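You operate a simulated robot arm through the tools that you are given. There is no shell and no other tool. Be economical: measure what you need, move in short steps, check, and stop when the job is done.

You are at the controls of a simulated two-armed robot. One attempt, no reset.

Task
Shut off oxygen outlet 1, put its dust plug in the drawer and get out the o-ring box.
Fine: valve shut before the release; box on the ledge under station 2; shut the drawer. Where these are worked on the way, their far stop is far enough and under half their travel is too little: drawer under the ledge.
Where things are to end (x, y in the base frame): o-ring box within 0.06 m of [0.27, -0.56].

The check looks at the end state, three seconds after you hand in, the way a careful person would. Anything else that was tipped, shoved, dropped, spilled or broken makes it a failure.

Robot
Two 7-joint arms with two-finger grippers on one trunk, on a base that drives. Base frame: it is fixed to the floor where the robot stands at the start and does not move with it; the origin is under the middle of the robot, x ahead of it, y to its left, z up. Units: m, rad, N and s.
The left shoulder is at the start at [0.078, 0.151, 0.988], the right one opposite. With the tool pointing down near the work surface each hand reaches from about 0.34 to 0.8 m from the robot's upright axis, wherever it stands, measured 20 degrees to its own side. Places, roughly: drawer under the ledge [0.5, -0.2, 0.7]; inside of the drawer under the ledge [0.5, -0.2, 0.7]; ledge under station two [0.3, -0.5, 0.8]; oxygen flowmeter [-0.25, -1.25, 0.75]; station one air valve [0.9, 0.2, 1.3]; station one drain cock [0.9, 0.2, 1]; station one regulator knob [0.9, 0.1, 1.2]; station three air valve [0.1, -1, 1.3]; station three drain cock [0.1, -1, 1]; station three regulator knob [0, -1.1, 1.2]; station two air valve [0.5, -0.4, 1.3]; station two drain cock [0.5, -0.4, 1]; station two regulator knob [0.4, -0.5, 1.2]; white dust plug probe [0.7, -0.1, 1]. Payload 2.54 kg a hand.
Tool frame (each hand has its own): the origin (TCP) lies between the finger pads and is the grasp point; the fingertips stand 0.03 m ahead of it; z points along the fingers, y is the line along which they close. Largest opening 0.116 m; the body of the gripper starts 0.095 m behind the TCP.
Orientation is told as [roll, pitch, yaw] about the base's x, y, z axes, in that order, counted from this pose: with the fingers straight down and closing along the base's y, the tool's x points along the base's -x, its y along +y and its z along -z.

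Tools
- The arms move only by the tool move_arm. It takes "left_steps", "right_steps" or both (then of equal length, played together; a hand with none holds still); each is a list of rows, each a list of 7 numbers: the gripper command, from -1 (fully open) to 1 (shut), values between in proportion, then the shift along the base's x, y, z in m, then the turn, a rotation vector about the base's x, y, z in rad. In form: [[jaw, dx, dy, dz, rx, ry, rz], ...]. A call has 1 to 8 rows; each row is the pose to reach, as a shift and turn from the pose commanded when the call began. A row lasts 0.2 s, in which the tool goes at most 0.05 m and 0.15 rad; a call with a longer step from one row to the next is refused whole, and so is a gripper value outside its range. Where a pose cannot be reached the arm comes as near as it can. A force on the tool above 50 N (or 10 N above the force at the start of the call, whichever is more), or a blocked arm, ends the call early, and 0.2 s more pass. The fingers move at their own pace (about 0.072 m/s each) and stop on an object; they squeeze with about 36 N. The grip force told is the motor's: it shows also when the fingers shut on nothing. Time passes only in rows, and 0.2 s behind the last, so rows that repeat a pose let the fingers close. It gives the time, the measured TCP pose, the force on the tool (base axes), the opening and the grip force at its end, in the units of the frame above (readings bear some noise), with the torque about the TCP (base axes, N m) and any sound that the robot's microphone picked up, and new pictures: "show" is both (left out), scene, wrist or none (wrist: the cameras of the hands that moved).
- Cameras (640 x 400 px; columns grow to the right, rows downward): "scene" is now at [0.1493, -0.0218, 1.1391]; the picture's right is [-0.34, -0.94, 0.00], its down [-0.41, 0.15, -0.90] and it looks along [0.85, -0.30, -0.44] (base axes); focal length 214 px, centre (320, 200). "left" rides on the left gripper at [0.069, 0.015, -0.122] in its tool frame; the picture's right is [-0.21, 0.98, 0.00], its down [-0.83, -0.18, -0.53] and it looks along [-0.52, -0.11, 0.85] (tool axes); focal length 251 px, centre (320, 200). "right" rides on the right gripper at [0.069, -0.015, -0.122] in its tool frame; the picture's right is [0.21, 0.98, 0.00], its down [-0.83, 0.18, -0.53] and it looks along [-0.52, 0.11, 0.85] (tool axes); focal length 251 px, centre (320, 200). There is no depth. A picture from a camera that has moved, and an enlarged one, comes with that camera's place and axes in the base frame and with its lens. The place of the scene camera against the robot may be out by one fixed shift of up to 0.025 m in any direction.
- raise_lower(by): slides the trunk up (or, below 0, down) by that many m; the arms and the scene camera ride with it, the base frame stays. It gives what a move gives, with no picture.
- drive_base(legs): drives the robot by 1 to 6 legs, each [ahead, left, turn to the left] in m, m and rad, along the robot's own axes; the way and the turn of a leg run together, so that a leg with both is an arc; at most 1.5 m and 3.142 rad a leg. The arms and the cameras ride along, it lands a little off, and it stops where it bumps. It gives what a move gives, and a new picture of the scene camera.
- head_to(pan, tilt): turns the head with the scene camera to pan (to the left, within 1.396 rad either way) and tilt (down, from -0.506 to 1.204), counted from straight ahead of the robot. It gives what a move gives, and a new picture of the scene camera.
- zoom(camera, box): a new picture of the part [left, top, right, bottom] of that camera's present view, enlarged. No time passes.
- job_done(): hands the job in; it is judged then, once.

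Work in short steps. Places have to be worked out from the pictures, the camera data and where the tool is seen: move nearer, look again, correct. Check each grasp and each placing, and mend what went wrong. You have 120 turns and 260 pictures in all, those below and enlarged ones among them. Open the grippers and draw the arms clear of the work before you hand the job in, unless the task says otherwise; then end with one line.

The tools are called after "Emit:" as name(argument=value, ...) on one line, values as JSON. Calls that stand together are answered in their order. move_arm: Moves the arms, as the interface text tells. Its arguments: {"type":"object","properties":{"left_steps":{"type":"array"},"right_steps":{"type":"array"},"show":{"type":"string","enum":["both","scene","wrist","none"]}},"required":[]} The other tools are called the same way: raise_lower (by) slides the trunk up or down; drive_base (legs) drives the base; head_to (pan, tilt) turns the head that bears the scene camera; zoom (camera, box) takes an enlarged picture of a part of a camera's view; job_done () hands the job in.

At the start:

```text
time_s: 0.0
left_tcp_pos: [0.4667, 0.1168, 1.0004]
left_orientation: [-0.002, -0.001, 0.001]
left_force: [0.6, 0.5, -0.6]
left_torque: [0.01, 0.01, -0.01]
left_finger_gap: 0.1159
left_grip_force: 0.1
right_tcp_pos: [0.3547, -0.2001, 1.0009]
right_orientation: [0.002, 0.0, 0.0]
right_force: [0.6, 0.1, 0.5]
right_torque: [-0.02, 0.0, 0.03]
right_finger_gap: 0.1161
right_grip_force: 0.0
trunk travel left (down, up): [-0.225, 0.064]
robot x, y, heading: [-0.0035, 0.0032, 0.002]
head pan, tilt: [-0.342, 0.454]
```

scene: 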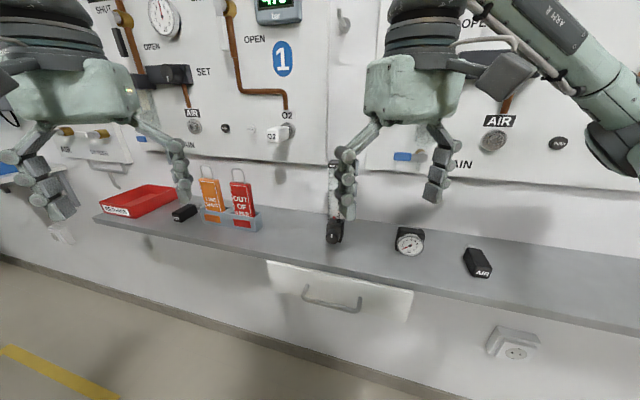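
right: 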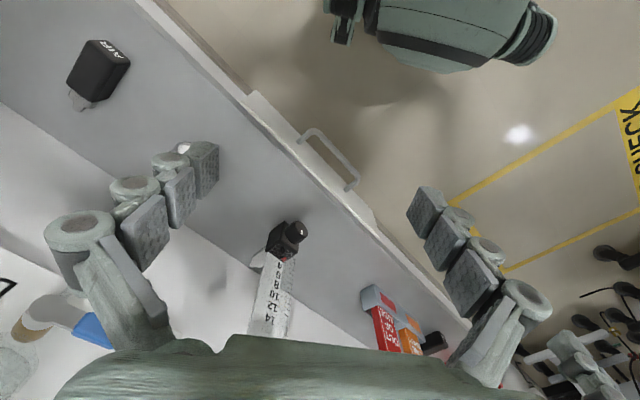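
left: 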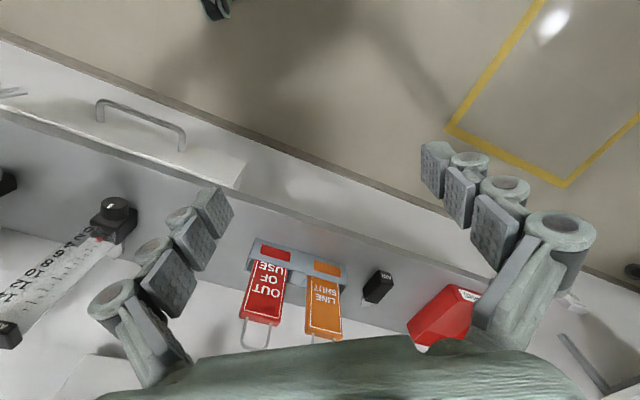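

The view shows station 1's panel cut off at the top. I turn the head up to see the valves.

Emit:
head_to(pan=-0.1, tilt=0.0)

Emit:
head_to(pan=-0.8, tilt=0.1)

```text
time_s: 0.9
left_tcp_pos: [0.4669, 0.1179, 0.9994]
left_orientation: [-0.001, 0.001, 0.002]
left_force: [0.6, 0.2, 0.2]
left_torque: [-0.03, 0.01, -0.03]
left_finger_gap: 0.1161
left_grip_force: 0.0
right_tcp_pos: [0.3545, -0.2017, 1.001]
right_orientation: [0.003, 0.0, 0.0]
right_force: [0.4, -0.2, 0.0]
right_torque: [0.02, 0.02, 0.01]
right_finger_gap: 0.1158
right_grip_force: 0.0
trunk travel left (down, up): [-0.225, 0.064]
robot x, y, heading: [0.0029, -0.0009, -0.001]
head pan, tilt: [-0.099, 0.0]
camera scene: at [0.1524, 0.0001, 1.181], right [-0.1, -0.99, 0.0], down [0.0, 0.0, -1.0], along [0.99, -0.1, 0.0], focal length 214 px, centre (320, 200)
```

scene: 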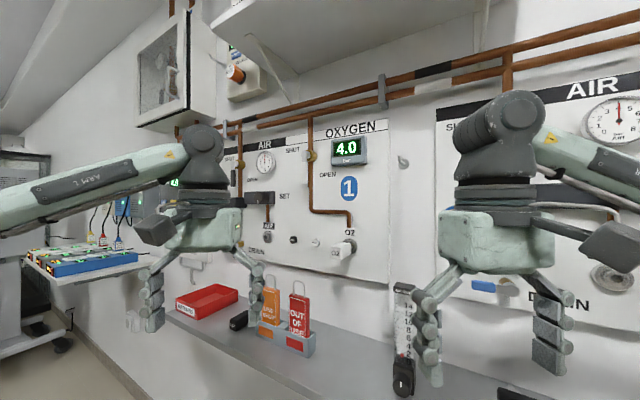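

```text
time_s: 2.0
left_tcp_pos: [0.468, 0.1183, 1.0]
left_orientation: [-0.003, 0.0, 0.001]
left_force: [-0.2, 0.1, -0.1]
left_torque: [-0.01, 0.0, 0.01]
left_finger_gap: 0.116
left_grip_force: 0.0
right_tcp_pos: [0.3545, -0.2004, 0.9997]
right_orientation: [0.002, 0.0, 0.001]
right_force: [-0.8, -0.1, 0.8]
right_torque: [0.02, 0.02, 0.01]
right_finger_gap: 0.1159
right_grip_force: 0.1
trunk travel left (down, up): [-0.225, 0.064]
robot x, y, heading: [0.0003, 0.0004, 0.001]
head pan, tilt: [-0.799, 0.099]
camera scene: at [0.127, -0.0568, 1.172], right [-0.72, -0.7, 0.0], down [-0.07, 0.07, -1.0], along [0.69, -0.71, -0.1], focal length 214 px, centre (320, 200)
```

scene: 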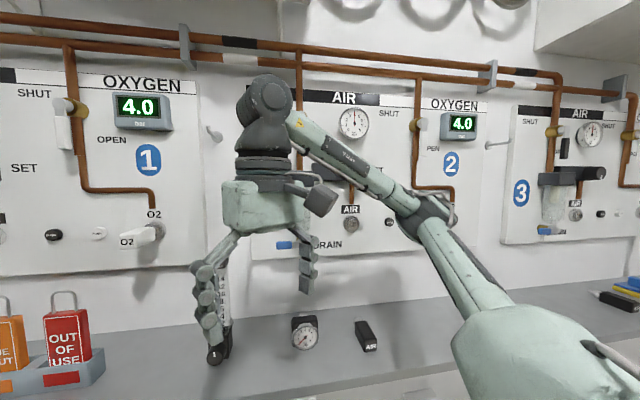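

The O2 valve of station 1 is under the display on the left, and the outlet with the white plug is lower. I zoom in on both.

Emit:
zoom(camera="scene", box=[0, 60, 200, 260])

Emit:
head_to(pan=-0.45, tilt=0.0)

```text
2.00 times, centred on (100, 160) of scene
camera zoom: at [0.127, -0.0568, 1.172], right [-0.72, -0.7, 0.0], down [-0.07, 0.07, -1.0], along [0.69, -0.71, -0.1], focal length 429 px, centre (760, 280)
```

zoom: 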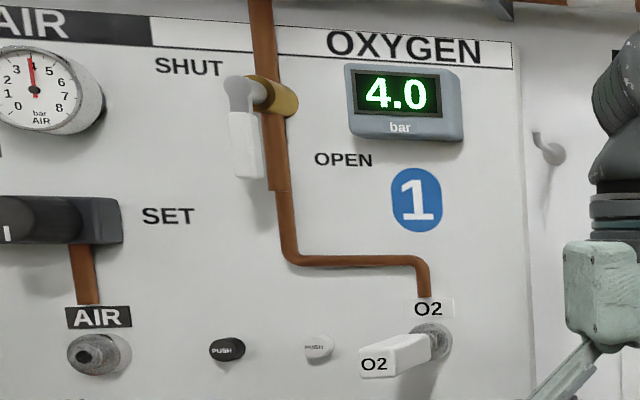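

```text
time_s: 2.8
left_tcp_pos: [0.4667, 0.1181, 1.0009]
left_orientation: [-0.002, 0.001, 0.002]
left_force: [0.1, -0.7, 0.0]
left_torque: [0.0, 0.02, 0.02]
left_finger_gap: 0.1158
left_grip_force: 0.1
right_tcp_pos: [0.3544, -0.2008, 1.0]
right_orientation: [0.003, 0.0, 0.0]
right_force: [-0.3, -0.6, -0.5]
right_torque: [0.0, -0.01, -0.04]
right_finger_gap: 0.1158
right_grip_force: 0.1
trunk travel left (down, up): [-0.225, 0.064]
robot x, y, heading: [-0.0035, 0.0023, 0.0]
head pan, tilt: [-0.45, 0.0]
camera scene: at [0.1438, -0.0301, 1.1811], right [-0.44, -0.9, 0.0], down [0.0, 0.0, -1.0], along [0.9, -0.44, 0.0], focal length 214 px, centre (320, 200)
```

scene: 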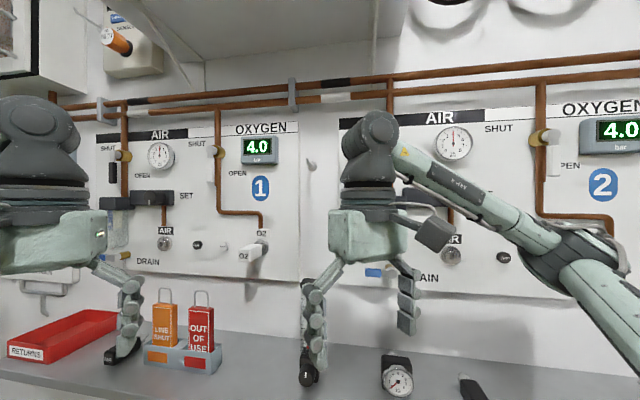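

The wall seems to face along about (-0.83, 0.55). I back off about 0.13 m from it, then turn to face it square.

Emit:
drive_base(legs=[[-0.108, 0.072, 0], [0, 0, -0.588]])

Emit:
head_to(pan=0.25, tilt=0.1)

```text
time_s: 5.8
left_tcp_pos: [0.3525, -0.0814, 1.0013]
left_orientation: [-0.002, -0.001, -0.572]
left_force: [0.5, 0.3, -0.8]
left_torque: [0.0, -0.01, 0.01]
left_finger_gap: 0.1162
left_grip_force: 0.2
right_tcp_pos: [0.0835, -0.2881, 0.9996]
right_orientation: [0.001, -0.001, -0.576]
right_force: [-0.1, 0.5, 1.3]
right_torque: [0.0, 0.0, 0.05]
right_finger_gap: 0.1159
right_grip_force: 0.0
trunk travel left (down, up): [-0.225, 0.064]
robot x, y, heading: [-0.1024, 0.0716, -0.573]
head pan, tilt: [-0.45, 0.0]
camera scene: at [-0.0059, -0.0312, 1.1811], right [-0.85, -0.52, 0.0], down [0.0, 0.0, -1.0], along [0.52, -0.85, 0.0], focal length 214 px, centre (320, 200)
```

scene: 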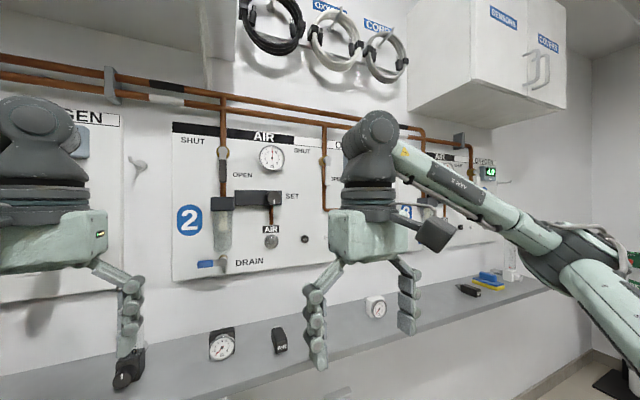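

```text
time_s: 6.9
left_tcp_pos: [0.3526, -0.0812, 1.0]
left_orientation: [-0.003, -0.001, -0.573]
left_force: [-0.3, -0.3, 0.7]
left_torque: [0.0, -0.02, -0.02]
left_finger_gap: 0.1157
left_grip_force: 0.0
right_tcp_pos: [0.0839, -0.2878, 1.0003]
right_orientation: [0.001, 0.0, -0.577]
right_force: [0.1, 0.3, -0.3]
right_torque: [0.0, 0.04, -0.03]
right_finger_gap: 0.1161
right_grip_force: 0.0
trunk travel left (down, up): [-0.225, 0.064]
robot x, y, heading: [-0.1042, 0.0765, -0.575]
head pan, tilt: [0.25, 0.099]
camera scene: at [0.0347, 0.0164, 1.172], right [-0.32, -0.95, 0.0], down [-0.09, 0.03, -1.0], along [0.94, -0.32, -0.1], focal length 214 px, centre (320, 200)
```

scene: 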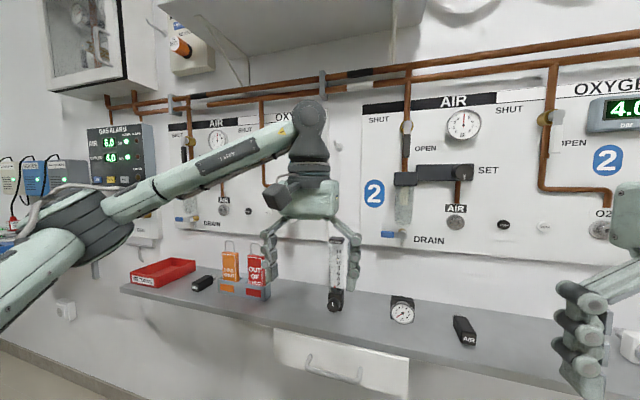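

I turn the left tool from down to forward (toward the wall) while lifting it and shifting it left toward the oxygen valve.

Emit:
move_arm(left_steps=[[-1, 0.0146, 0.0084, 0.025, -0.0805, -0.1241, 0], [-1, 0.0292, 0.0168, 0.05, -0.161, -0.2482, 0], [-1, 0.0438, 0.0252, 0.075, -0.2415, -0.3723, 0], [-1, 0.0584, 0.0336, 0.1, -0.322, -0.4964, 0], [-1, 0.073, 0.042, 0.125, -0.4025, -0.6205, 0], [-1, 0.0876, 0.0504, 0.15, -0.483, -0.7446, 0], [-1, 0.1022, 0.0588, 0.175, -0.5635, -0.8687, 0], [-1, 0.117, 0.067, 0.2, -0.644, -0.9928, 0]], show="none")

Emit:
move_arm(left_steps=[[-1, 0, 0, 0, -0.0805, -0.1241, 0], [-1, 0, 0, 0, -0.161, -0.2482, 0], [-1, 0, 0, 0, -0.21, -0.324, 0], [-1, 0, 0, 0, -0.21, -0.324, 0]])

```text
time_s: 8.7
left_tcp_pos: [0.468, -0.0113, 1.2006]
left_orientation: [-0.007, -1.186, -0.569]
left_force: [-0.3, 0.5, -0.6]
left_torque: [0.03, 0.01, -0.03]
left_finger_gap: 0.1161
left_grip_force: 0.1
right_tcp_pos: [0.0844, -0.2865, 0.9999]
right_orientation: [0.0, 0.0, -0.575]
right_force: [0.2, -0.5, -0.3]
right_torque: [0.01, -0.03, 0.02]
right_finger_gap: 0.116
right_grip_force: 0.1
trunk travel left (down, up): [-0.225, 0.064]
robot x, y, heading: [-0.102, 0.0716, -0.573]
head pan, tilt: [0.25, 0.099]
```

```text
time_s: 9.7
left_tcp_pos: [0.4683, -0.0134, 1.2004]
left_orientation: [-1.564, -1.568, 0.986]
left_force: [0.1, 0.2, -0.2]
left_torque: [0.0, 0.01, 0.0]
left_finger_gap: 0.1158
left_grip_force: 0.1
right_tcp_pos: [0.0837, -0.2872, 0.9999]
right_orientation: [0.003, -0.001, -0.575]
right_force: [0.6, -0.5, -0.2]
right_torque: [-0.02, -0.02, -0.06]
right_finger_gap: 0.116
right_grip_force: 0.0
trunk travel left (down, up): [-0.225, 0.064]
robot x, y, heading: [-0.1033, 0.0761, -0.578]
head pan, tilt: [0.25, 0.099]
camera scene: at [0.0347, 0.0164, 1.172], right [-0.32, -0.95, 0.0], down [-0.09, 0.03, -1.0], along [0.94, -0.32, -0.1], focal length 214 px, centre (320, 200)
camera left: at [0.3746, 0.0649, 1.1315], right [0.53, 0.82, 0.21], down [-0.55, 0.14, 0.83], along [0.65, -0.56, 0.52], focal length 251 px, centre (320, 200)
```

scene: 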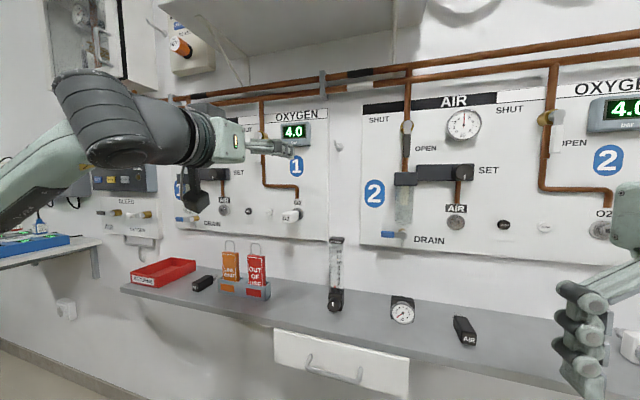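
left: 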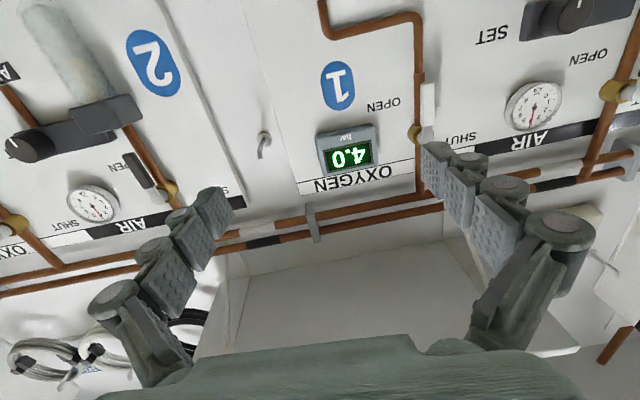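

I zoom the wrist view on the valve for detail.

Emit:
zoom(camera="left", box=[320, 0, 520, 200])

```text
2.00 times, centred on (420, 100) of left
camera zoom: at [0.3746, 0.0649, 1.1315], right [0.53, 0.82, 0.21], down [-0.55, 0.14, 0.83], along [0.65, -0.56, 0.52], focal length 503 px, centre (120, 400)
```

zoom: 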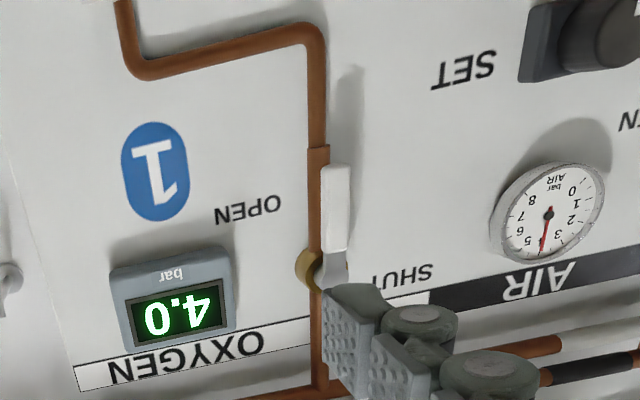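

The oxygen lever hangs down (open), with its hub near (0.678,-0.010,1.25) and its tip near z 1.19. SHUT is to its left. I bring the left hand in front of it.

Emit:
move_arm(left_steps=[[-1, 0.037, 0.011, 0.001, 0, 0, 0], [-1, 0.075, 0.022, 0.002, 0, 0, 0], [-1, 0.112, 0.033, 0.004, 0, 0, 0], [-1, 0.15, 0.044, 0.005, 0, 0, 0], [-1, 0.15, 0.044, 0.005, 0, 0, 0]])

```text
time_s: 10.9
left_tcp_pos: [0.62, 0.0337, 1.2065]
left_orientation: [-1.195, -1.57, 0.62]
left_force: [0.5, 0.2, -0.4]
left_torque: [0.0, 0.01, -0.01]
left_finger_gap: 0.116
left_grip_force: 0.0
right_tcp_pos: [0.0837, -0.2875, 1.0005]
right_orientation: [0.002, 0.0, -0.576]
right_force: [0.4, 0.4, 0.5]
right_torque: [-0.01, -0.01, 0.01]
right_finger_gap: 0.116
right_grip_force: 0.0
trunk travel left (down, up): [-0.225, 0.064]
robot x, y, heading: [-0.106, 0.0775, -0.57]
head pan, tilt: [0.25, 0.099]
camera scene: at [0.0346, 0.0164, 1.1721], right [-0.32, -0.95, 0.0], down [-0.09, 0.03, -1.0], along [0.94, -0.32, -0.1], focal length 214 px, centre (320, 200)
camera left: at [0.5276, 0.1104, 1.1374], right [0.53, 0.82, 0.21], down [-0.55, 0.14, 0.83], along [0.65, -0.56, 0.52], focal length 251 px, centre (320, 200)
```

scene: 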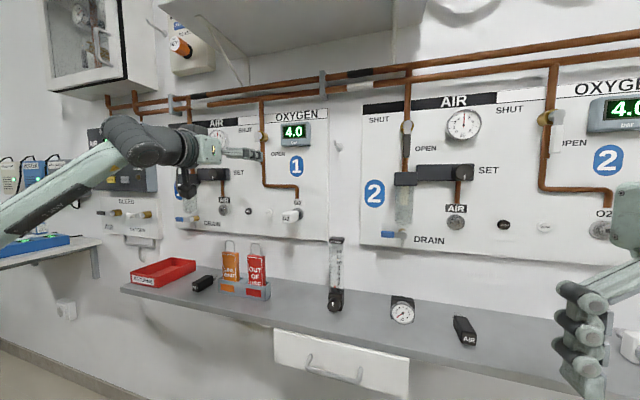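
left: 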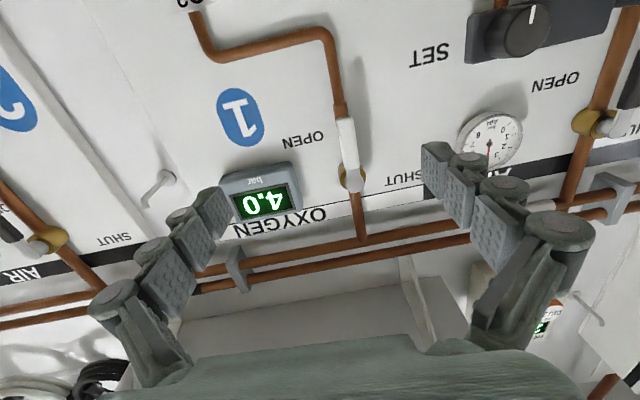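

Triangulating from both wrist views puts the hub near (0.77,-0.03,1.29) and the lever tip near z 1.21, which is farther than I thought. I go in part way and look again.

Emit:
move_arm(left_steps=[[-1, 0.037, -0.008, 0.015, 0, 0, 0], [-1, 0.0735, -0.0157, 0.03, 0, 0, 0], [-1, 0.0735, -0.0157, 0.03, 0, 0, 0]], show="wrist")

```text
time_s: 11.7
left_tcp_pos: [0.694, 0.0155, 1.2368]
left_orientation: [-1.086, -1.568, 0.514]
left_force: [-0.4, -0.1, 0.6]
left_torque: [0.0, -0.01, 0.03]
left_finger_gap: 0.1162
left_grip_force: 0.1
right_tcp_pos: [0.0838, -0.2867, 0.9999]
right_orientation: [0.001, 0.001, -0.576]
right_force: [0.4, -0.4, -0.3]
right_torque: [-0.01, -0.03, 0.03]
right_finger_gap: 0.116
right_grip_force: 0.0
trunk travel left (down, up): [-0.225, 0.064]
robot x, y, heading: [-0.1022, 0.0743, -0.575]
head pan, tilt: [0.25, 0.099]
camera left: at [0.5991, 0.0926, 1.168], right [0.53, 0.82, 0.21], down [-0.54, 0.14, 0.83], along [0.65, -0.56, 0.52], focal length 251 px, centre (320, 200)
```

left: 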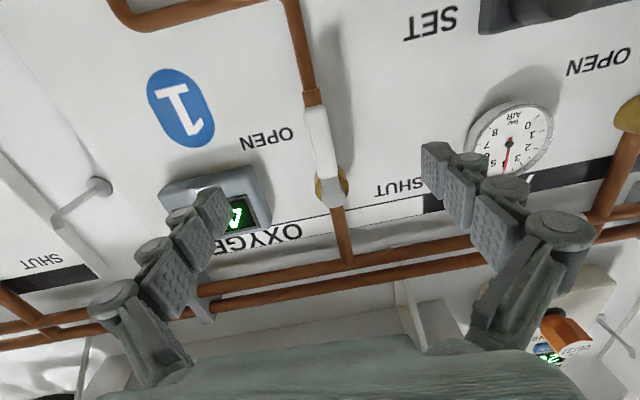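

The lever is now centred between the fingers (lever n≈0.652, TCP n≈0.569). I go in 0.065 m and close the fingers on it.

Emit:
move_arm(left_steps=[[-1, 0.028, -0.018, -0.003, 0, 0, 0], [-1, 0.054, -0.036, -0.005, 0, 0, 0], [-1, 0.054, -0.036, -0.005, 0, 0, 0]], show="wrist")

```text
time_s: 12.5
left_tcp_pos: [0.747, -0.0229, 1.2316]
left_orientation: [-0.987, -1.569, 0.409]
left_force: [-0.2, 0.4, -0.7]
left_torque: [0.04, -0.01, 0.02]
left_finger_gap: 0.1158
left_grip_force: 0.1
right_tcp_pos: [0.0835, -0.2878, 1.001]
right_orientation: [0.002, 0.0, -0.577]
right_force: [-1.2, -0.1, 0.1]
right_torque: [0.01, 0.01, -0.02]
right_finger_gap: 0.116
right_grip_force: 0.1
trunk travel left (down, up): [-0.225, 0.064]
robot x, y, heading: [-0.1033, 0.0734, -0.574]
head pan, tilt: [0.25, 0.099]
camera left: at [0.653, 0.0565, 1.1618], right [0.53, 0.82, 0.21], down [-0.55, 0.14, 0.83], along [0.65, -0.56, 0.52], focal length 251 px, centre (320, 200)
```

left: 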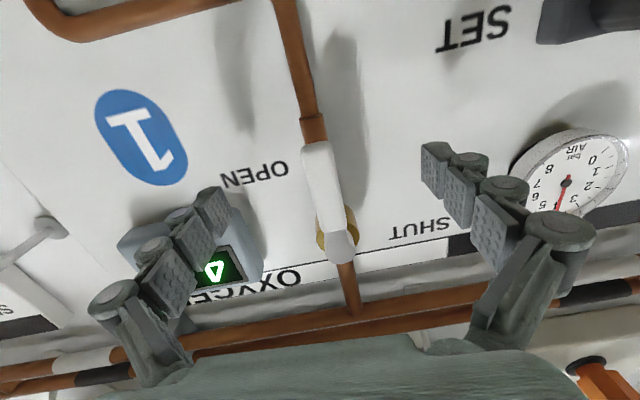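

The lever now sits at the grasp point (TCP projects to about (320,192)). I close on it.

Emit:
move_arm(left_steps=[[0, 0, 0, 0, 0, 0, 0], [0.6, 0, 0, 0, 0, 0, 0], [1, 0, 0, 0, 0, 0, 0], [1, 0, 0, 0, 0, 0, 0], [1, 0, 0, 0, 0, 0, 0]], show="wrist")

```text
time_s: 13.7
left_tcp_pos: [0.7476, -0.0196, 1.2296]
left_orientation: [-1.219, -1.566, 0.645]
left_force: [5.8, 2.9, 2.8]
left_torque: [0.1, 0.08, -0.32]
left_finger_gap: 0.0172
left_grip_force: 42.4
right_tcp_pos: [0.0835, -0.2869, 1.0006]
right_orientation: [0.0, -0.001, -0.576]
right_force: [1.2, 0.1, 0.0]
right_torque: [-0.01, 0.0, 0.03]
right_finger_gap: 0.1161
right_grip_force: 0.0
trunk travel left (down, up): [-0.225, 0.064]
robot x, y, heading: [-0.1082, 0.0716, -0.573]
head pan, tilt: [0.25, 0.099]
camera left: at [0.6536, 0.0578, 1.1616], right [0.53, 0.82, 0.21], down [-0.54, 0.14, 0.83], along [0.65, -0.55, 0.52], focal length 251 px, centre (320, 200)
```

left: 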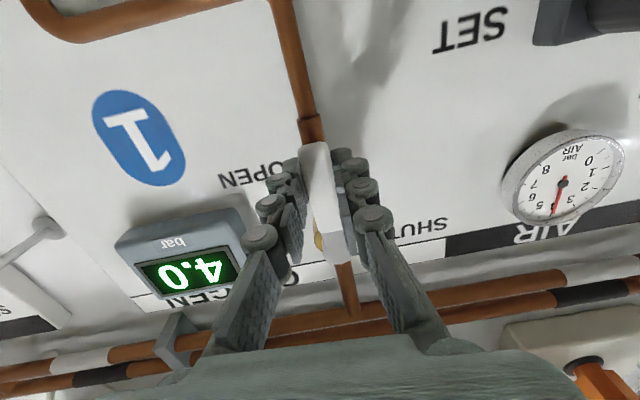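

Gripped (0.017 m gap). I swing the lever clockwise, from down to the left, on an arc of about 0.057 m radius while rolling the tool with it.

Emit:
move_arm(left_steps=[[1, 0.0047, 0.007, 0.0006, 0.123, -0.082, 0], [1, 0.0092, 0.0138, 0.0025, 0.246, -0.164, 0], [1, 0.0136, 0.0204, 0.0055, 0.369, -0.2464, 0], [1, 0.0177, 0.0265, 0.0097, 0.4925, -0.3286, 0], [1, 0.0213, 0.032, 0.0149, 0.6157, -0.4107, 0], [1, 0.0245, 0.0368, 0.021, 0.739, -0.4928, 0], [1, 0.0272, 0.0408, 0.0279, 0.862, -0.575, 0], [1, 0.0293, 0.0439, 0.0355, 0.985, -0.657, 0]])

```text
time_s: 14.8
left_tcp_pos: [0.7508, -0.0076, 1.2735]
left_orientation: [1.664, -0.972, -2.268]
left_force: [21.1, -7.2, -1.8]
left_torque: [0.78, 1.14, 0.55]
left_finger_gap: 0.0172
left_grip_force: 43.2
right_tcp_pos: [0.0852, -0.2894, 1.0001]
right_orientation: [0.0, 0.004, -0.576]
right_force: [-0.1, -0.5, 0.3]
right_torque: [0.0, 0.01, 0.0]
right_finger_gap: 0.1161
right_grip_force: 0.1
trunk travel left (down, up): [-0.225, 0.064]
robot x, y, heading: [-0.1059, 0.0729, -0.577]
head pan, tilt: [0.25, 0.099]
stopped in row 5 (left hand): the force on the tool passed its limit at 78 N (the readings are from after the stop); the commanded pose is now the measured one
camera scene: at [0.0384, 0.0146, 1.172], right [-0.32, -0.95, 0.0], down [-0.1, 0.03, -0.99], along [0.94, -0.32, -0.1], focal length 214 px, centre (320, 200)
camera left: at [0.683, 0.1019, 1.2175], right [0.37, 0.58, 0.72], down [-0.81, -0.17, 0.55], along [0.45, -0.79, 0.41], focal length 251 px, centre (320, 200)
```

scene: 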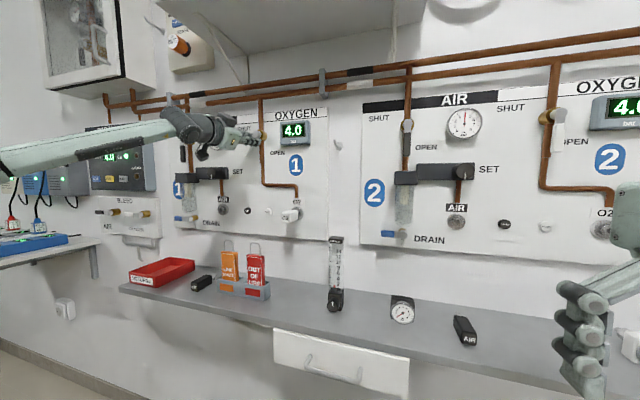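
left: 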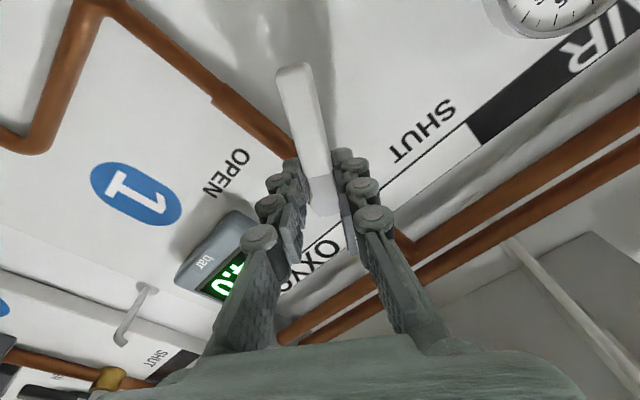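

The fingers slid along the lever toward the hub. The lever is at about 0.6 rad. I loosen, move back out along the lever to a longer radius, and re-grip.

Emit:
move_arm(left_steps=[[0.3, 0, 0, 0, 0, 0, 0], [0.3, 0, 0, 0, 0, 0, 0], [0.3, 0.0062, 0.0094, -0.0165, 0, 0, 0], [0.3, 0.0125, 0.0188, -0.033, 0, 0, 0], [0.3, 0.0125, 0.0188, -0.033, 0, 0, 0]], show="wrist")

```text
time_s: 16.0
left_tcp_pos: [0.7543, 0.0109, 1.2467]
left_orientation: [1.688, -0.969, -2.291]
left_force: [-0.1, 0.4, 0.1]
left_torque: [0.01, 0.0, 0.0]
left_finger_gap: 0.0405
left_grip_force: 0.0
right_tcp_pos: [0.0843, -0.2874, 1.0005]
right_orientation: [0.002, 0.0, -0.576]
right_force: [0.1, -0.1, -1.1]
right_torque: [0.04, -0.02, 0.02]
right_finger_gap: 0.1162
right_grip_force: 0.0
trunk travel left (down, up): [-0.225, 0.064]
robot x, y, heading: [-0.1062, 0.0782, -0.572]
head pan, tilt: [0.25, 0.099]
camera left: at [0.6881, 0.1221, 1.1905], right [0.36, 0.59, 0.72], down [-0.82, -0.16, 0.54], along [0.44, -0.79, 0.42], focal length 251 px, centre (320, 200)
```

left: 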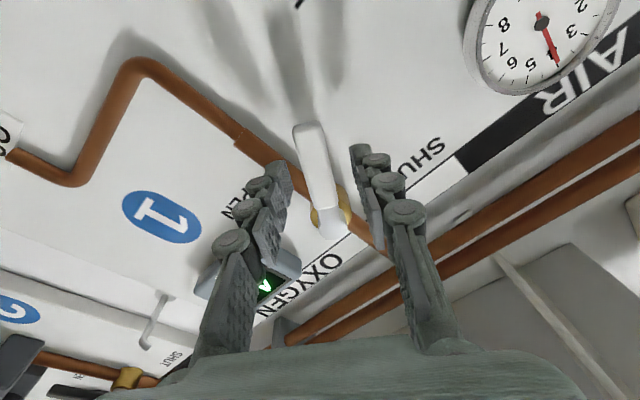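

Fingers straddle the lever. I move a bit more outward and close again.

Emit:
move_arm(left_steps=[[0.3, 0.0069, 0.0103, -0.018, 0, 0, 0], [0.3, 0.0069, 0.0103, -0.018, 0, 0, 0], [1, 0.0069, 0.0103, -0.018, 0, 0, 0], [1, 0.0069, 0.0103, -0.018, 0, 0, 0], [1, 0.0069, 0.0103, -0.018, 0, 0, 0]], show="wrist")

```text
time_s: 17.2
left_tcp_pos: [0.7615, 0.0229, 1.2287]
left_orientation: [1.685, -0.969, -2.291]
left_force: [-7.3, -2.4, -6.6]
left_torque: [0.41, -0.56, -0.58]
left_finger_gap: 0.0175
left_grip_force: 43.3
right_tcp_pos: [0.0836, -0.2875, 0.9996]
right_orientation: [0.003, -0.001, -0.576]
right_force: [0.0, -0.1, -0.4]
right_torque: [0.02, -0.01, 0.0]
right_finger_gap: 0.1161
right_grip_force: 0.0
trunk travel left (down, up): [-0.225, 0.064]
robot x, y, heading: [-0.1036, 0.0697, -0.577]
head pan, tilt: [0.25, 0.099]
camera left: at [0.6956, 0.1325, 1.1727], right [0.36, 0.58, 0.73], down [-0.82, -0.16, 0.54], along [0.44, -0.8, 0.42], focal length 251 px, centre (320, 200)
```

left: 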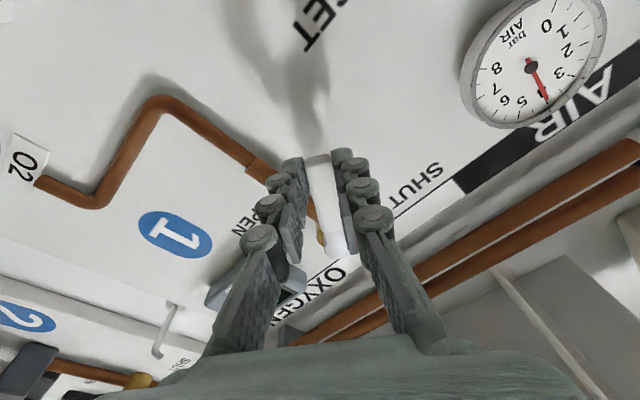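

Re-gripped at about 0.074 m radius. I continue the swing in three smaller steps.

Emit:
move_arm(left_steps=[[1, 0.0044, 0.0067, 0.0065, 0.1165, -0.0777, 0], [1, 0.0087, 0.013, 0.0147, 0.2413, -0.161, 0], [1, 0.0121, 0.0181, 0.0238, 0.366, -0.244, 0], [1, 0.0121, 0.0181, 0.0238, 0.366, -0.244, 0]], show="wrist")

```text
time_s: 18.2
left_tcp_pos: [0.769, 0.0338, 1.2372]
left_orientation: [1.654, -0.54, -2.246]
left_force: [-0.4, 20.1, 10.6]
left_torque: [-1.1, 0.64, 0.22]
left_finger_gap: 0.0212
left_grip_force: 44.9
left hand out of reach, approached as far as the arm can: row 2, 3, 4
right_tcp_pos: [0.0831, -0.2847, 1.0028]
right_orientation: [-0.001, -0.002, -0.575]
right_force: [0.3, -0.2, -0.4]
right_torque: [-0.03, 0.02, 0.02]
right_finger_gap: 0.1161
right_grip_force: 0.0
trunk travel left (down, up): [-0.225, 0.064]
robot x, y, heading: [-0.1083, 0.0759, -0.573]
head pan, tilt: [0.25, 0.099]
camera left: at [0.7115, 0.1572, 1.2068], right [0.13, 0.3, 0.95], down [-0.92, -0.32, 0.23], along [0.37, -0.9, 0.23], focal length 251 px, centre (320, 200)
```

left: 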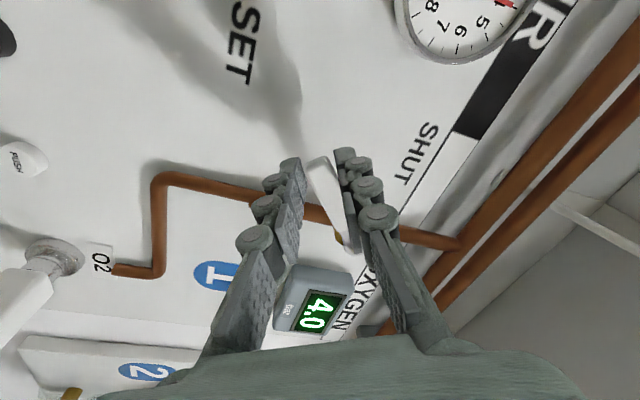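

Wrist roll hit its limit, so gripping round the arc won't work. I let go, back off and unroll, then push the lever from below-right with closed fingers.

Emit:
move_arm(left_steps=[[0, 0, 0, 0, 0, 0, 0], [0, 0, 0, 0, 0, 0, 0], [0, -0.033, 0.022, 0, 0, 0, 0], [0, -0.066, 0.044, 0, -0.12, 0.08, 0], [0, -0.066, 0.044, 0, -0.24, 0.16, 0], [0, -0.066, 0.044, 0, -0.36, 0.24, 0], [0, -0.066, 0.044, 0, -0.48, 0.32, 0], [0, -0.066, 0.044, 0, -0.6, 0.4, 0]], show="none")

Emit:
move_arm(left_steps=[[0.5, 0, 0, 0, -0.12, 0.08, 0], [1, -0.014, -0.021, 0, -0.23, 0.155, 0], [1, -0.028, -0.042, 0, -0.23, 0.155, 0], [1, -0.028, -0.042, 0, -0.23, 0.155, 0], [1, -0.028, -0.042, 0, -0.23, 0.155, 0]])

```text
time_s: 20.0
left_tcp_pos: [0.7032, 0.0701, 1.2357]
left_orientation: [1.804, -1.249, -2.396]
left_force: [0.3, 0.2, 0.0]
left_torque: [0.03, 0.01, 0.02]
left_finger_gap: 0.058
left_grip_force: 0.0
left hand out of reach, approached as far as the arm can: row 3, 4
right_tcp_pos: [0.0833, -0.2879, 1.0004]
right_orientation: [0.004, 0.001, -0.576]
right_force: [1.1, 0.0, 0.2]
right_torque: [0.03, 0.04, -0.03]
right_finger_gap: 0.1162
right_grip_force: 0.1
trunk travel left (down, up): [-0.225, 0.064]
robot x, y, heading: [-0.1026, 0.0739, -0.575]
head pan, tilt: [0.25, 0.099]
```

```text
time_s: 21.2
left_tcp_pos: [0.6752, 0.0283, 1.2366]
left_orientation: [2.69, -1.488, 3.01]
left_force: [-0.2, -0.2, -0.2]
left_torque: [-0.01, 0.04, 0.01]
left_finger_gap: 0.0
left_grip_force: 28.0
right_tcp_pos: [0.0832, -0.2875, 0.9994]
right_orientation: [0.003, -0.001, -0.575]
right_force: [-0.2, 0.5, -0.2]
right_torque: [0.0, 0.02, -0.03]
right_finger_gap: 0.116
right_grip_force: 0.1
trunk travel left (down, up): [-0.225, 0.064]
robot x, y, heading: [-0.1038, 0.0761, -0.578]
head pan, tilt: [0.25, 0.099]
camera scene: at [0.0347, 0.0163, 1.172], right [-0.32, -0.95, 0.0], down [-0.09, 0.03, -1.0], along [0.94, -0.32, -0.1], focal length 214 px, centre (320, 200)
camera left: at [0.5885, 0.1053, 1.1582], right [0.52, 0.82, 0.25], down [-0.61, 0.15, 0.78], along [0.6, -0.55, 0.58], focal length 251 px, centre (320, 200)
```

scene: 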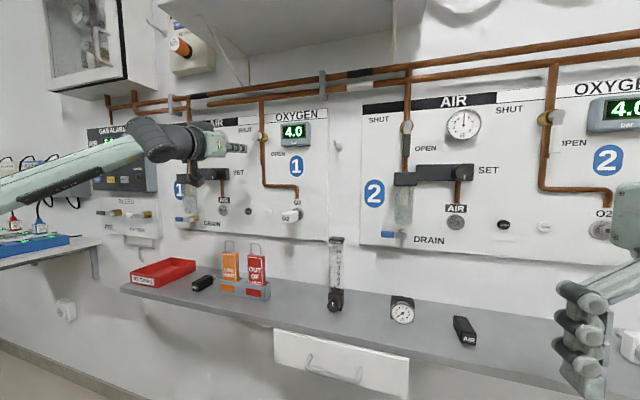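
left: 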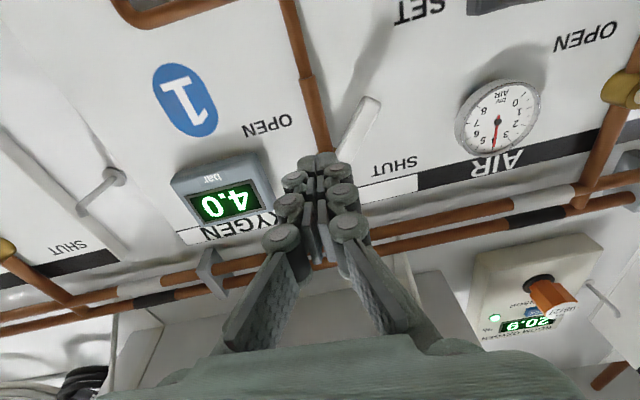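

The lever is at about 0.67 rad with its tip near (0.79,0.01,1.229). I move the closed fingers in, just below-right of it.

Emit:
move_arm(left_steps=[[1, 0.0022, 0.0033, -0.0166, 0, 0, 0], [1, 0.025, -0.012, -0.0166, 0, 0, 0], [1, 0.048, -0.027, -0.0166, 0, 0, 0], [1, 0.0704, -0.0422, -0.0166, 0, 0, 0], [1, 0.0704, -0.0422, -0.0166, 0, 0, 0]], show="wrist")

```text
time_s: 22.4
left_tcp_pos: [0.7471, -0.0169, 1.2212]
left_orientation: [2.692, -1.488, 3.011]
left_force: [-0.2, -0.5, 0.4]
left_torque: [-0.01, -0.01, -0.02]
left_finger_gap: 0.0003
left_grip_force: 28.6
right_tcp_pos: [0.0828, -0.2867, 1.0001]
right_orientation: [0.002, -0.003, -0.575]
right_force: [-0.6, 0.0, -1.0]
right_torque: [0.0, 0.02, -0.04]
right_finger_gap: 0.1159
right_grip_force: 0.0
trunk travel left (down, up): [-0.225, 0.064]
robot x, y, heading: [-0.1042, 0.0722, -0.571]
head pan, tilt: [0.25, 0.099]
camera left: at [0.6591, 0.0626, 1.1424], right [0.52, 0.82, 0.25], down [-0.61, 0.15, 0.78], along [0.6, -0.55, 0.58], focal length 251 px, centre (320, 200)
```

left: 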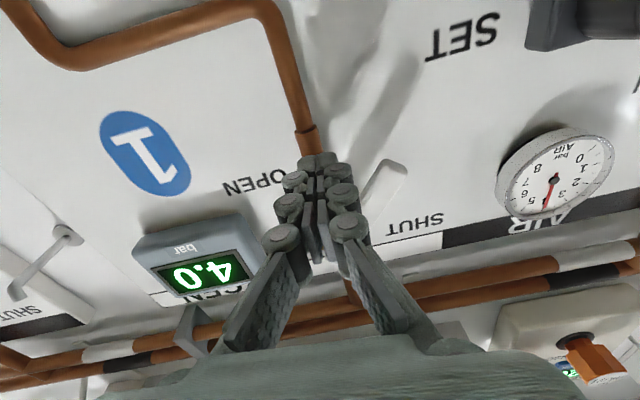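

Clear and just beside the lever. I push along the arc, up and to the left.

Emit:
move_arm(left_steps=[[1, 0.007, 0.0105, 0.0097, 0, 0, 0], [1, 0.0133, 0.0199, 0.0137, 0, 0, 0], [1, 0.019, 0.0285, 0.0198, 0, 0, 0], [1, 0.0239, 0.0358, 0.0279, 0, 0, 0], [1, 0.0278, 0.0417, 0.0376, 0, 0, 0], [1, 0.03, 0.045, 0.0456, 0, 0, 0], [1, 0.03, 0.045, 0.0456, 0, 0, 0]], show="wrist")

```text
time_s: 24.0
left_tcp_pos: [0.778, 0.0313, 1.2652]
left_orientation: [2.696, -1.488, 3.009]
left_force: [2.4, -1.6, -0.6]
left_torque: [0.0, 0.07, -0.04]
left_finger_gap: 0.0
left_grip_force: 28.4
right_tcp_pos: [0.085, -0.2876, 0.9998]
right_orientation: [0.001, -0.001, -0.576]
right_force: [1.2, 0.0, -0.1]
right_torque: [-0.02, -0.01, -0.04]
right_finger_gap: 0.1161
right_grip_force: 0.1
trunk travel left (down, up): [-0.225, 0.064]
robot x, y, heading: [-0.1057, 0.0744, -0.574]
head pan, tilt: [0.25, 0.099]
camera left: at [0.6899, 0.1087, 1.188], right [0.52, 0.82, 0.25], down [-0.61, 0.15, 0.78], along [0.6, -0.55, 0.58], focal length 251 px, centre (320, 200)
```

left: 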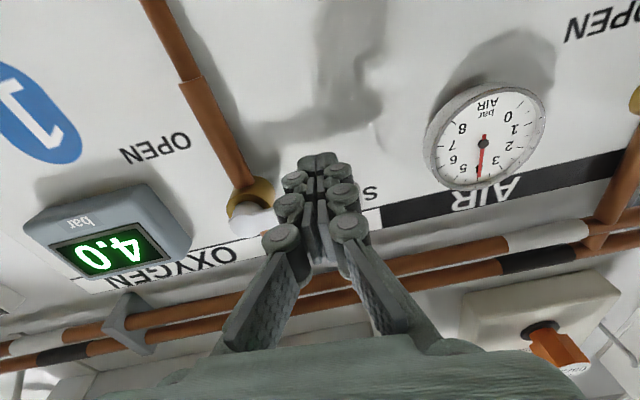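

The lever is now nearly horizontal behind the fingers. I push further up to meet the stop.

Emit:
move_arm(left_steps=[[1, 0.0015, 0.0023, 0.008, 0, 0, 0], [1, 0.0015, 0.0023, 0.016, 0, 0, 0], [1, 0.0015, 0.0023, 0.024, 0, 0, 0], [1, 0.0015, 0.0023, 0.03, 0, 0, 0]], show="wrist")

```text
time_s: 24.8
left_tcp_pos: [0.784, 0.0297, 1.269]
left_orientation: [2.327, -1.519, -2.904]
left_force: [0.5, 0.7, -10.4]
left_torque: [0.02, 0.21, 0.07]
left_finger_gap: 0.0
left_grip_force: 29.1
right_tcp_pos: [0.0848, -0.2877, 0.9985]
right_orientation: [0.001, 0.001, -0.577]
right_force: [-0.9, 0.0, -0.2]
right_torque: [0.03, -0.02, -0.03]
right_finger_gap: 0.1162
right_grip_force: 0.1
trunk travel left (down, up): [-0.225, 0.064]
robot x, y, heading: [-0.1041, 0.073, -0.577]
head pan, tilt: [0.25, 0.099]
stopped in row 4 (left hand): the force on the tool passed its limit at 51 N (the readings are from after the stop); the commanded pose is now the measured one
camera left: at [0.6939, 0.1098, 1.1964], right [0.52, 0.82, 0.25], down [-0.59, 0.13, 0.8], along [0.62, -0.56, 0.55], focal length 251 px, centre (320, 200)
```

left: 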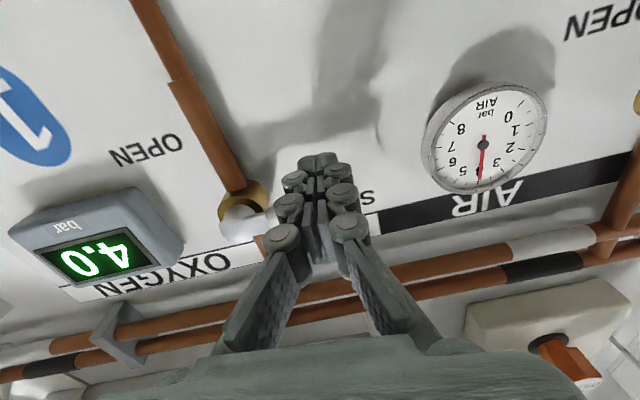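

The stop was felt (51 N at z≈1.27). I lower slightly and back off to see the lever.

Emit:
move_arm(left_steps=[[1, 0, 0, -0.01, 0, 0, 0], [1, -0.035, 0.023, -0.01, 0, 0, 0], [1, -0.07, 0.046, -0.01, 0, 0, 0], [1, -0.105, 0.069, -0.01, 0, 0, 0], [1, -0.135, 0.09, -0.01, 0, 0, 0]], show="wrist")

```text
time_s: 26.0
left_tcp_pos: [0.6421, 0.1176, 1.2666]
left_orientation: [2.45, -1.51, -3.03]
left_force: [-0.1, 1.1, -0.8]
left_torque: [0.04, 0.02, 0.01]
left_finger_gap: 0.0
left_grip_force: 28.8
right_tcp_pos: [0.0826, -0.2879, 1.0006]
right_orientation: [0.001, -0.003, -0.575]
right_force: [0.2, 0.3, 0.2]
right_torque: [-0.01, 0.02, -0.01]
right_finger_gap: 0.1161
right_grip_force: 0.3
trunk travel left (down, up): [-0.225, 0.064]
robot x, y, heading: [-0.107, 0.0746, -0.576]
head pan, tilt: [0.25, 0.099]
camera left: at [0.5538, 0.1973, 1.1922], right [0.52, 0.82, 0.25], down [-0.59, 0.13, 0.79], along [0.61, -0.56, 0.56], focal length 251 px, centre (320, 200)
```

left: 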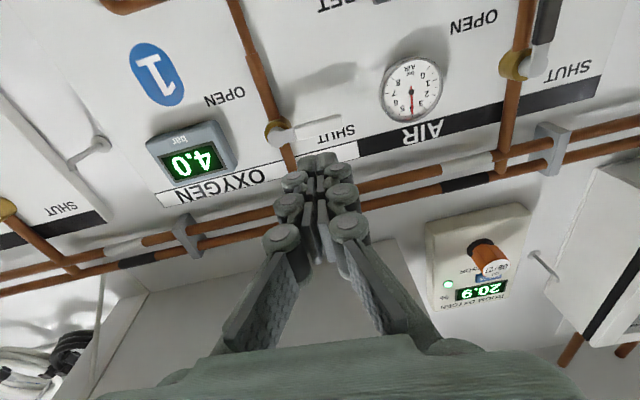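

The lever now points left at SHUT, square to the pipe. Next I bring the left hand down in front of the O2 outlet to look at the plug and PUSH button.

Emit:
move_arm(left_steps=[[1, -0.018, -0.018, -0.032, 0, 0, 0], [1, -0.037, -0.037, -0.063, 0, 0, 0], [1, -0.055, -0.055, -0.095, 0, 0, 0], [1, -0.073, -0.074, -0.127, 0, 0, 0], [1, -0.092, -0.092, -0.158, 0, 0, 0], [1, -0.11, -0.111, -0.19, 0, 0, 0], [1, -0.11, -0.111, -0.19, 0, 0, 0]])

```text
time_s: 27.6
left_tcp_pos: [0.5342, 0.0065, 1.0735]
left_orientation: [2.454, -1.511, -3.032]
left_force: [-0.5, -0.7, 0.1]
left_torque: [0.0, 0.03, 0.01]
left_finger_gap: 0.0003
left_grip_force: 28.7
right_tcp_pos: [0.0838, -0.2877, 0.9996]
right_orientation: [0.002, 0.001, -0.576]
right_force: [-0.5, 0.1, 0.5]
right_torque: [-0.02, -0.01, 0.0]
right_finger_gap: 0.1162
right_grip_force: 0.1
trunk travel left (down, up): [-0.225, 0.064]
robot x, y, heading: [-0.1038, 0.0743, -0.574]
head pan, tilt: [0.25, 0.099]
camera scene: at [0.0344, 0.0164, 1.1721], right [-0.32, -0.95, 0.0], down [-0.09, 0.03, -1.0], along [0.94, -0.32, -0.1], focal length 214 px, centre (320, 200)
camera left: at [0.4455, 0.0844, 0.9988], right [0.52, 0.82, 0.25], down [-0.6, 0.13, 0.79], along [0.61, -0.56, 0.56], focal length 251 px, centre (320, 200)
```

scene: 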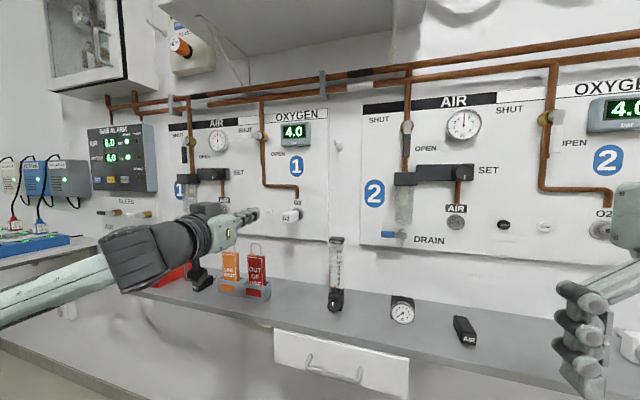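
left: 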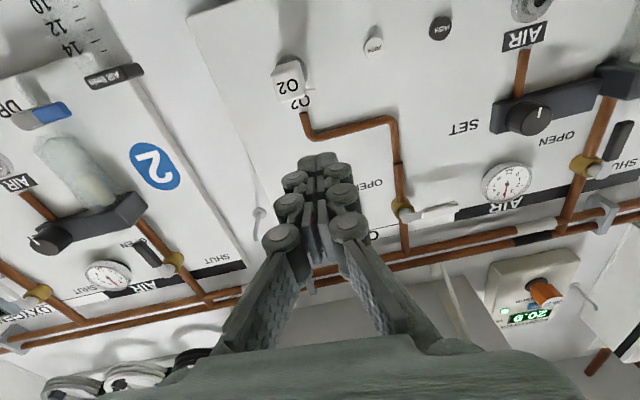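

The button is at about (0.755,-0.047,1.034) and the plug's front face at about (0.64,-0.084,1.034), pointing straight out. I want the right hand to hold the plug from above before the left presses PUSH, so I drive 0.19 m left for reach.

Emit:
drive_base(legs=[[0, 0.19, 0]])

Emit:
head_to(pan=0.15, tilt=0.35)

```text
time_s: 30.1
left_tcp_pos: [0.6366, 0.1632, 1.0721]
left_orientation: [2.449, -1.51, -3.031]
left_force: [-1.0, -0.8, -0.2]
left_torque: [0.0, 0.0, -0.03]
left_finger_gap: 0.0001
left_grip_force: 28.5
right_tcp_pos: [0.1846, -0.1299, 1.0002]
right_orientation: [0.001, -0.001, -0.578]
right_force: [0.7, 0.5, -0.4]
right_torque: [0.02, 0.05, 0.0]
right_finger_gap: 0.116
right_grip_force: 0.1
trunk travel left (down, up): [-0.225, 0.064]
robot x, y, heading: [-0.0016, 0.2367, -0.577]
head pan, tilt: [0.25, 0.099]
camera scene: at [0.1369, 0.1742, 1.172], right [-0.32, -0.95, 0.0], down [-0.09, 0.03, -1.0], along [0.94, -0.32, -0.1], focal length 214 px, centre (320, 200)
```

scene: 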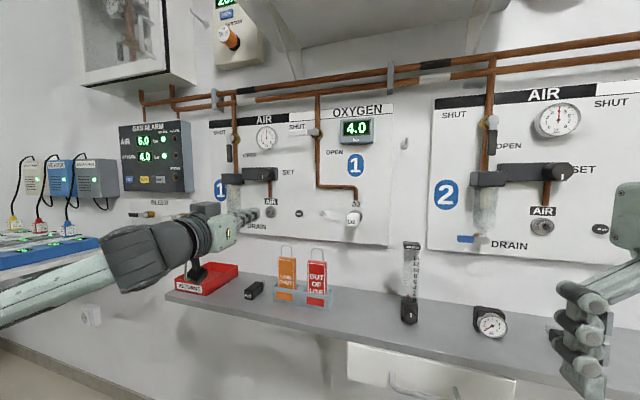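

```text
time_s: 30.8
left_tcp_pos: [0.6378, 0.1619, 1.074]
left_orientation: [2.448, -1.509, -3.029]
left_force: [0.1, -0.6, 0.6]
left_torque: [0.01, -0.03, 0.02]
left_finger_gap: 0.0
left_grip_force: 28.7
right_tcp_pos: [0.1859, -0.1304, 1.0004]
right_orientation: [0.001, -0.001, -0.579]
right_force: [0.2, -0.5, 1.0]
right_torque: [0.0, 0.04, 0.02]
right_finger_gap: 0.1161
right_grip_force: 0.1
trunk travel left (down, up): [-0.225, 0.064]
robot x, y, heading: [-0.0019, 0.2344, -0.572]
head pan, tilt: [0.15, 0.351]
camera scene: at [0.1345, 0.1652, 1.1487], right [-0.41, -0.91, 0.0], down [-0.31, 0.14, -0.94], along [0.86, -0.39, -0.34], focal length 214 px, centre (320, 200)
```

scene: 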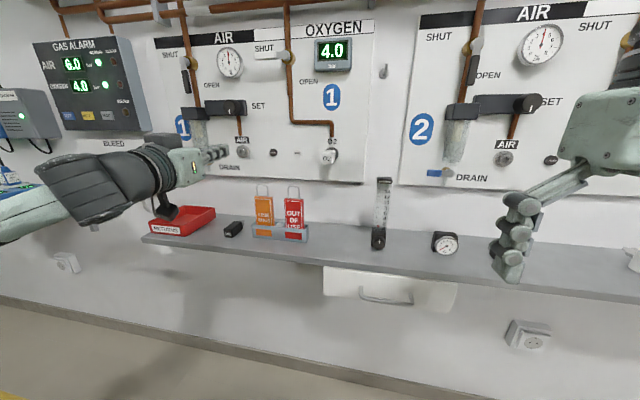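

Now I bring the right hand (fingers down) up and toward a point in front of and above the plug.

Emit:
move_arm(right_steps=[[-1, 0.035, 0.008, 0.03, 0, 0, 0], [-1, 0.07, 0.016, 0.06, 0, 0, 0], [-1, 0.11, 0.025, 0.085, 0, 0, 0], [-1, 0.15, 0.035, 0.105, 0, 0, 0], [-1, 0.195, 0.045, 0.12, 0, 0, 0], [-1, 0.24, 0.055, 0.13, 0, 0, 0], [-1, 0.285, 0.066, 0.135, 0, 0, 0], [-1, 0.325, 0.075, 0.14, 0, 0, 0]], show="none")

Emit:
move_arm(right_steps=[[-1, 0.04, 0.01, 0, 0, 0, 0], [-1, 0.063, 0.015, 0, 0, 0, 0], [-1, 0.063, 0.015, 0, 0, 0, 0]])

```text
time_s: 32.6
left_tcp_pos: [0.6378, 0.1641, 1.0723]
left_orientation: [2.454, -1.511, -3.032]
left_force: [-0.4, -1.3, -1.0]
left_torque: [0.0, 0.01, -0.01]
left_finger_gap: 0.0
left_grip_force: 28.1
right_tcp_pos: [0.5049, -0.0563, 1.1348]
right_orientation: [-0.002, 0.023, -0.579]
right_force: [-0.9, 0.0, -0.3]
right_torque: [0.08, 0.01, 0.02]
right_finger_gap: 0.1158
right_grip_force: 0.1
right hand out of reach, approached as far as the arm can: row 8
trunk travel left (down, up): [-0.225, 0.064]
robot x, y, heading: [0.0, 0.2324, -0.574]
head pan, tilt: [0.15, 0.351]
```

```text
time_s: 33.4
left_tcp_pos: [0.6379, 0.1621, 1.0732]
left_orientation: [2.449, -1.511, -3.03]
left_force: [0.9, -0.4, -0.7]
left_torque: [-0.02, -0.01, -0.02]
left_finger_gap: 0.0
left_grip_force: 28.5
right_tcp_pos: [0.5248, -0.0385, 1.1256]
right_orientation: [0.002, 0.0, -0.577]
right_force: [0.4, 0.1, 0.5]
right_torque: [-0.01, 0.01, -0.02]
right_finger_gap: 0.1161
right_grip_force: 0.0
right hand out of reach, approached as far as the arm can: row 1, 2, 3
trunk travel left (down, up): [-0.225, 0.064]
robot x, y, heading: [-0.0002, 0.2317, -0.574]
head pan, tilt: [0.15, 0.351]
camera scene: at [0.1347, 0.1654, 1.1486], right [-0.41, -0.91, 0.0], down [-0.31, 0.14, -0.94], along [0.85, -0.39, -0.34], focal length 214 px, centre (320, 200)
camera right: at [0.4582, -0.0132, 1.2485], right [0.35, 0.94, 0.0], down [0.79, -0.3, 0.53], along [0.5, -0.19, -0.85], focal length 251 px, centre (320, 200)
```

scene: 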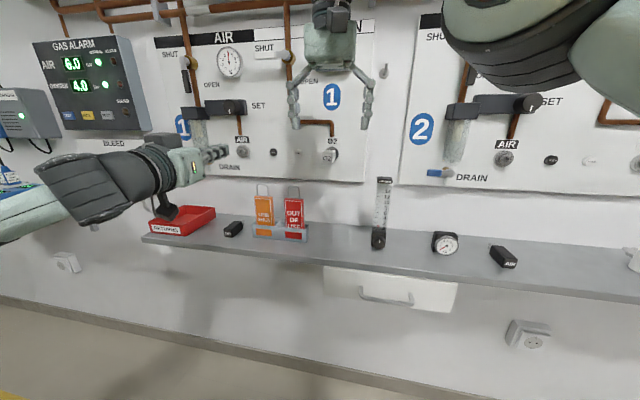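
right: 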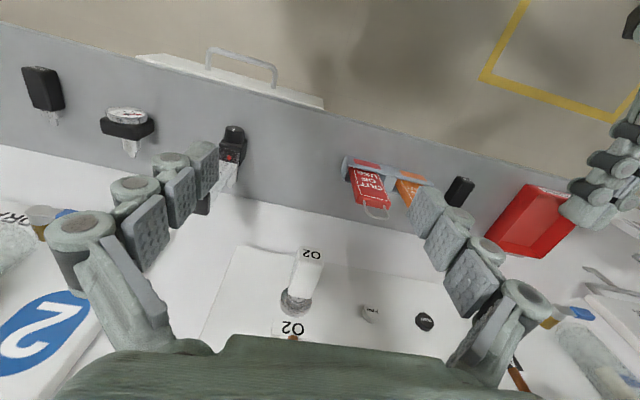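

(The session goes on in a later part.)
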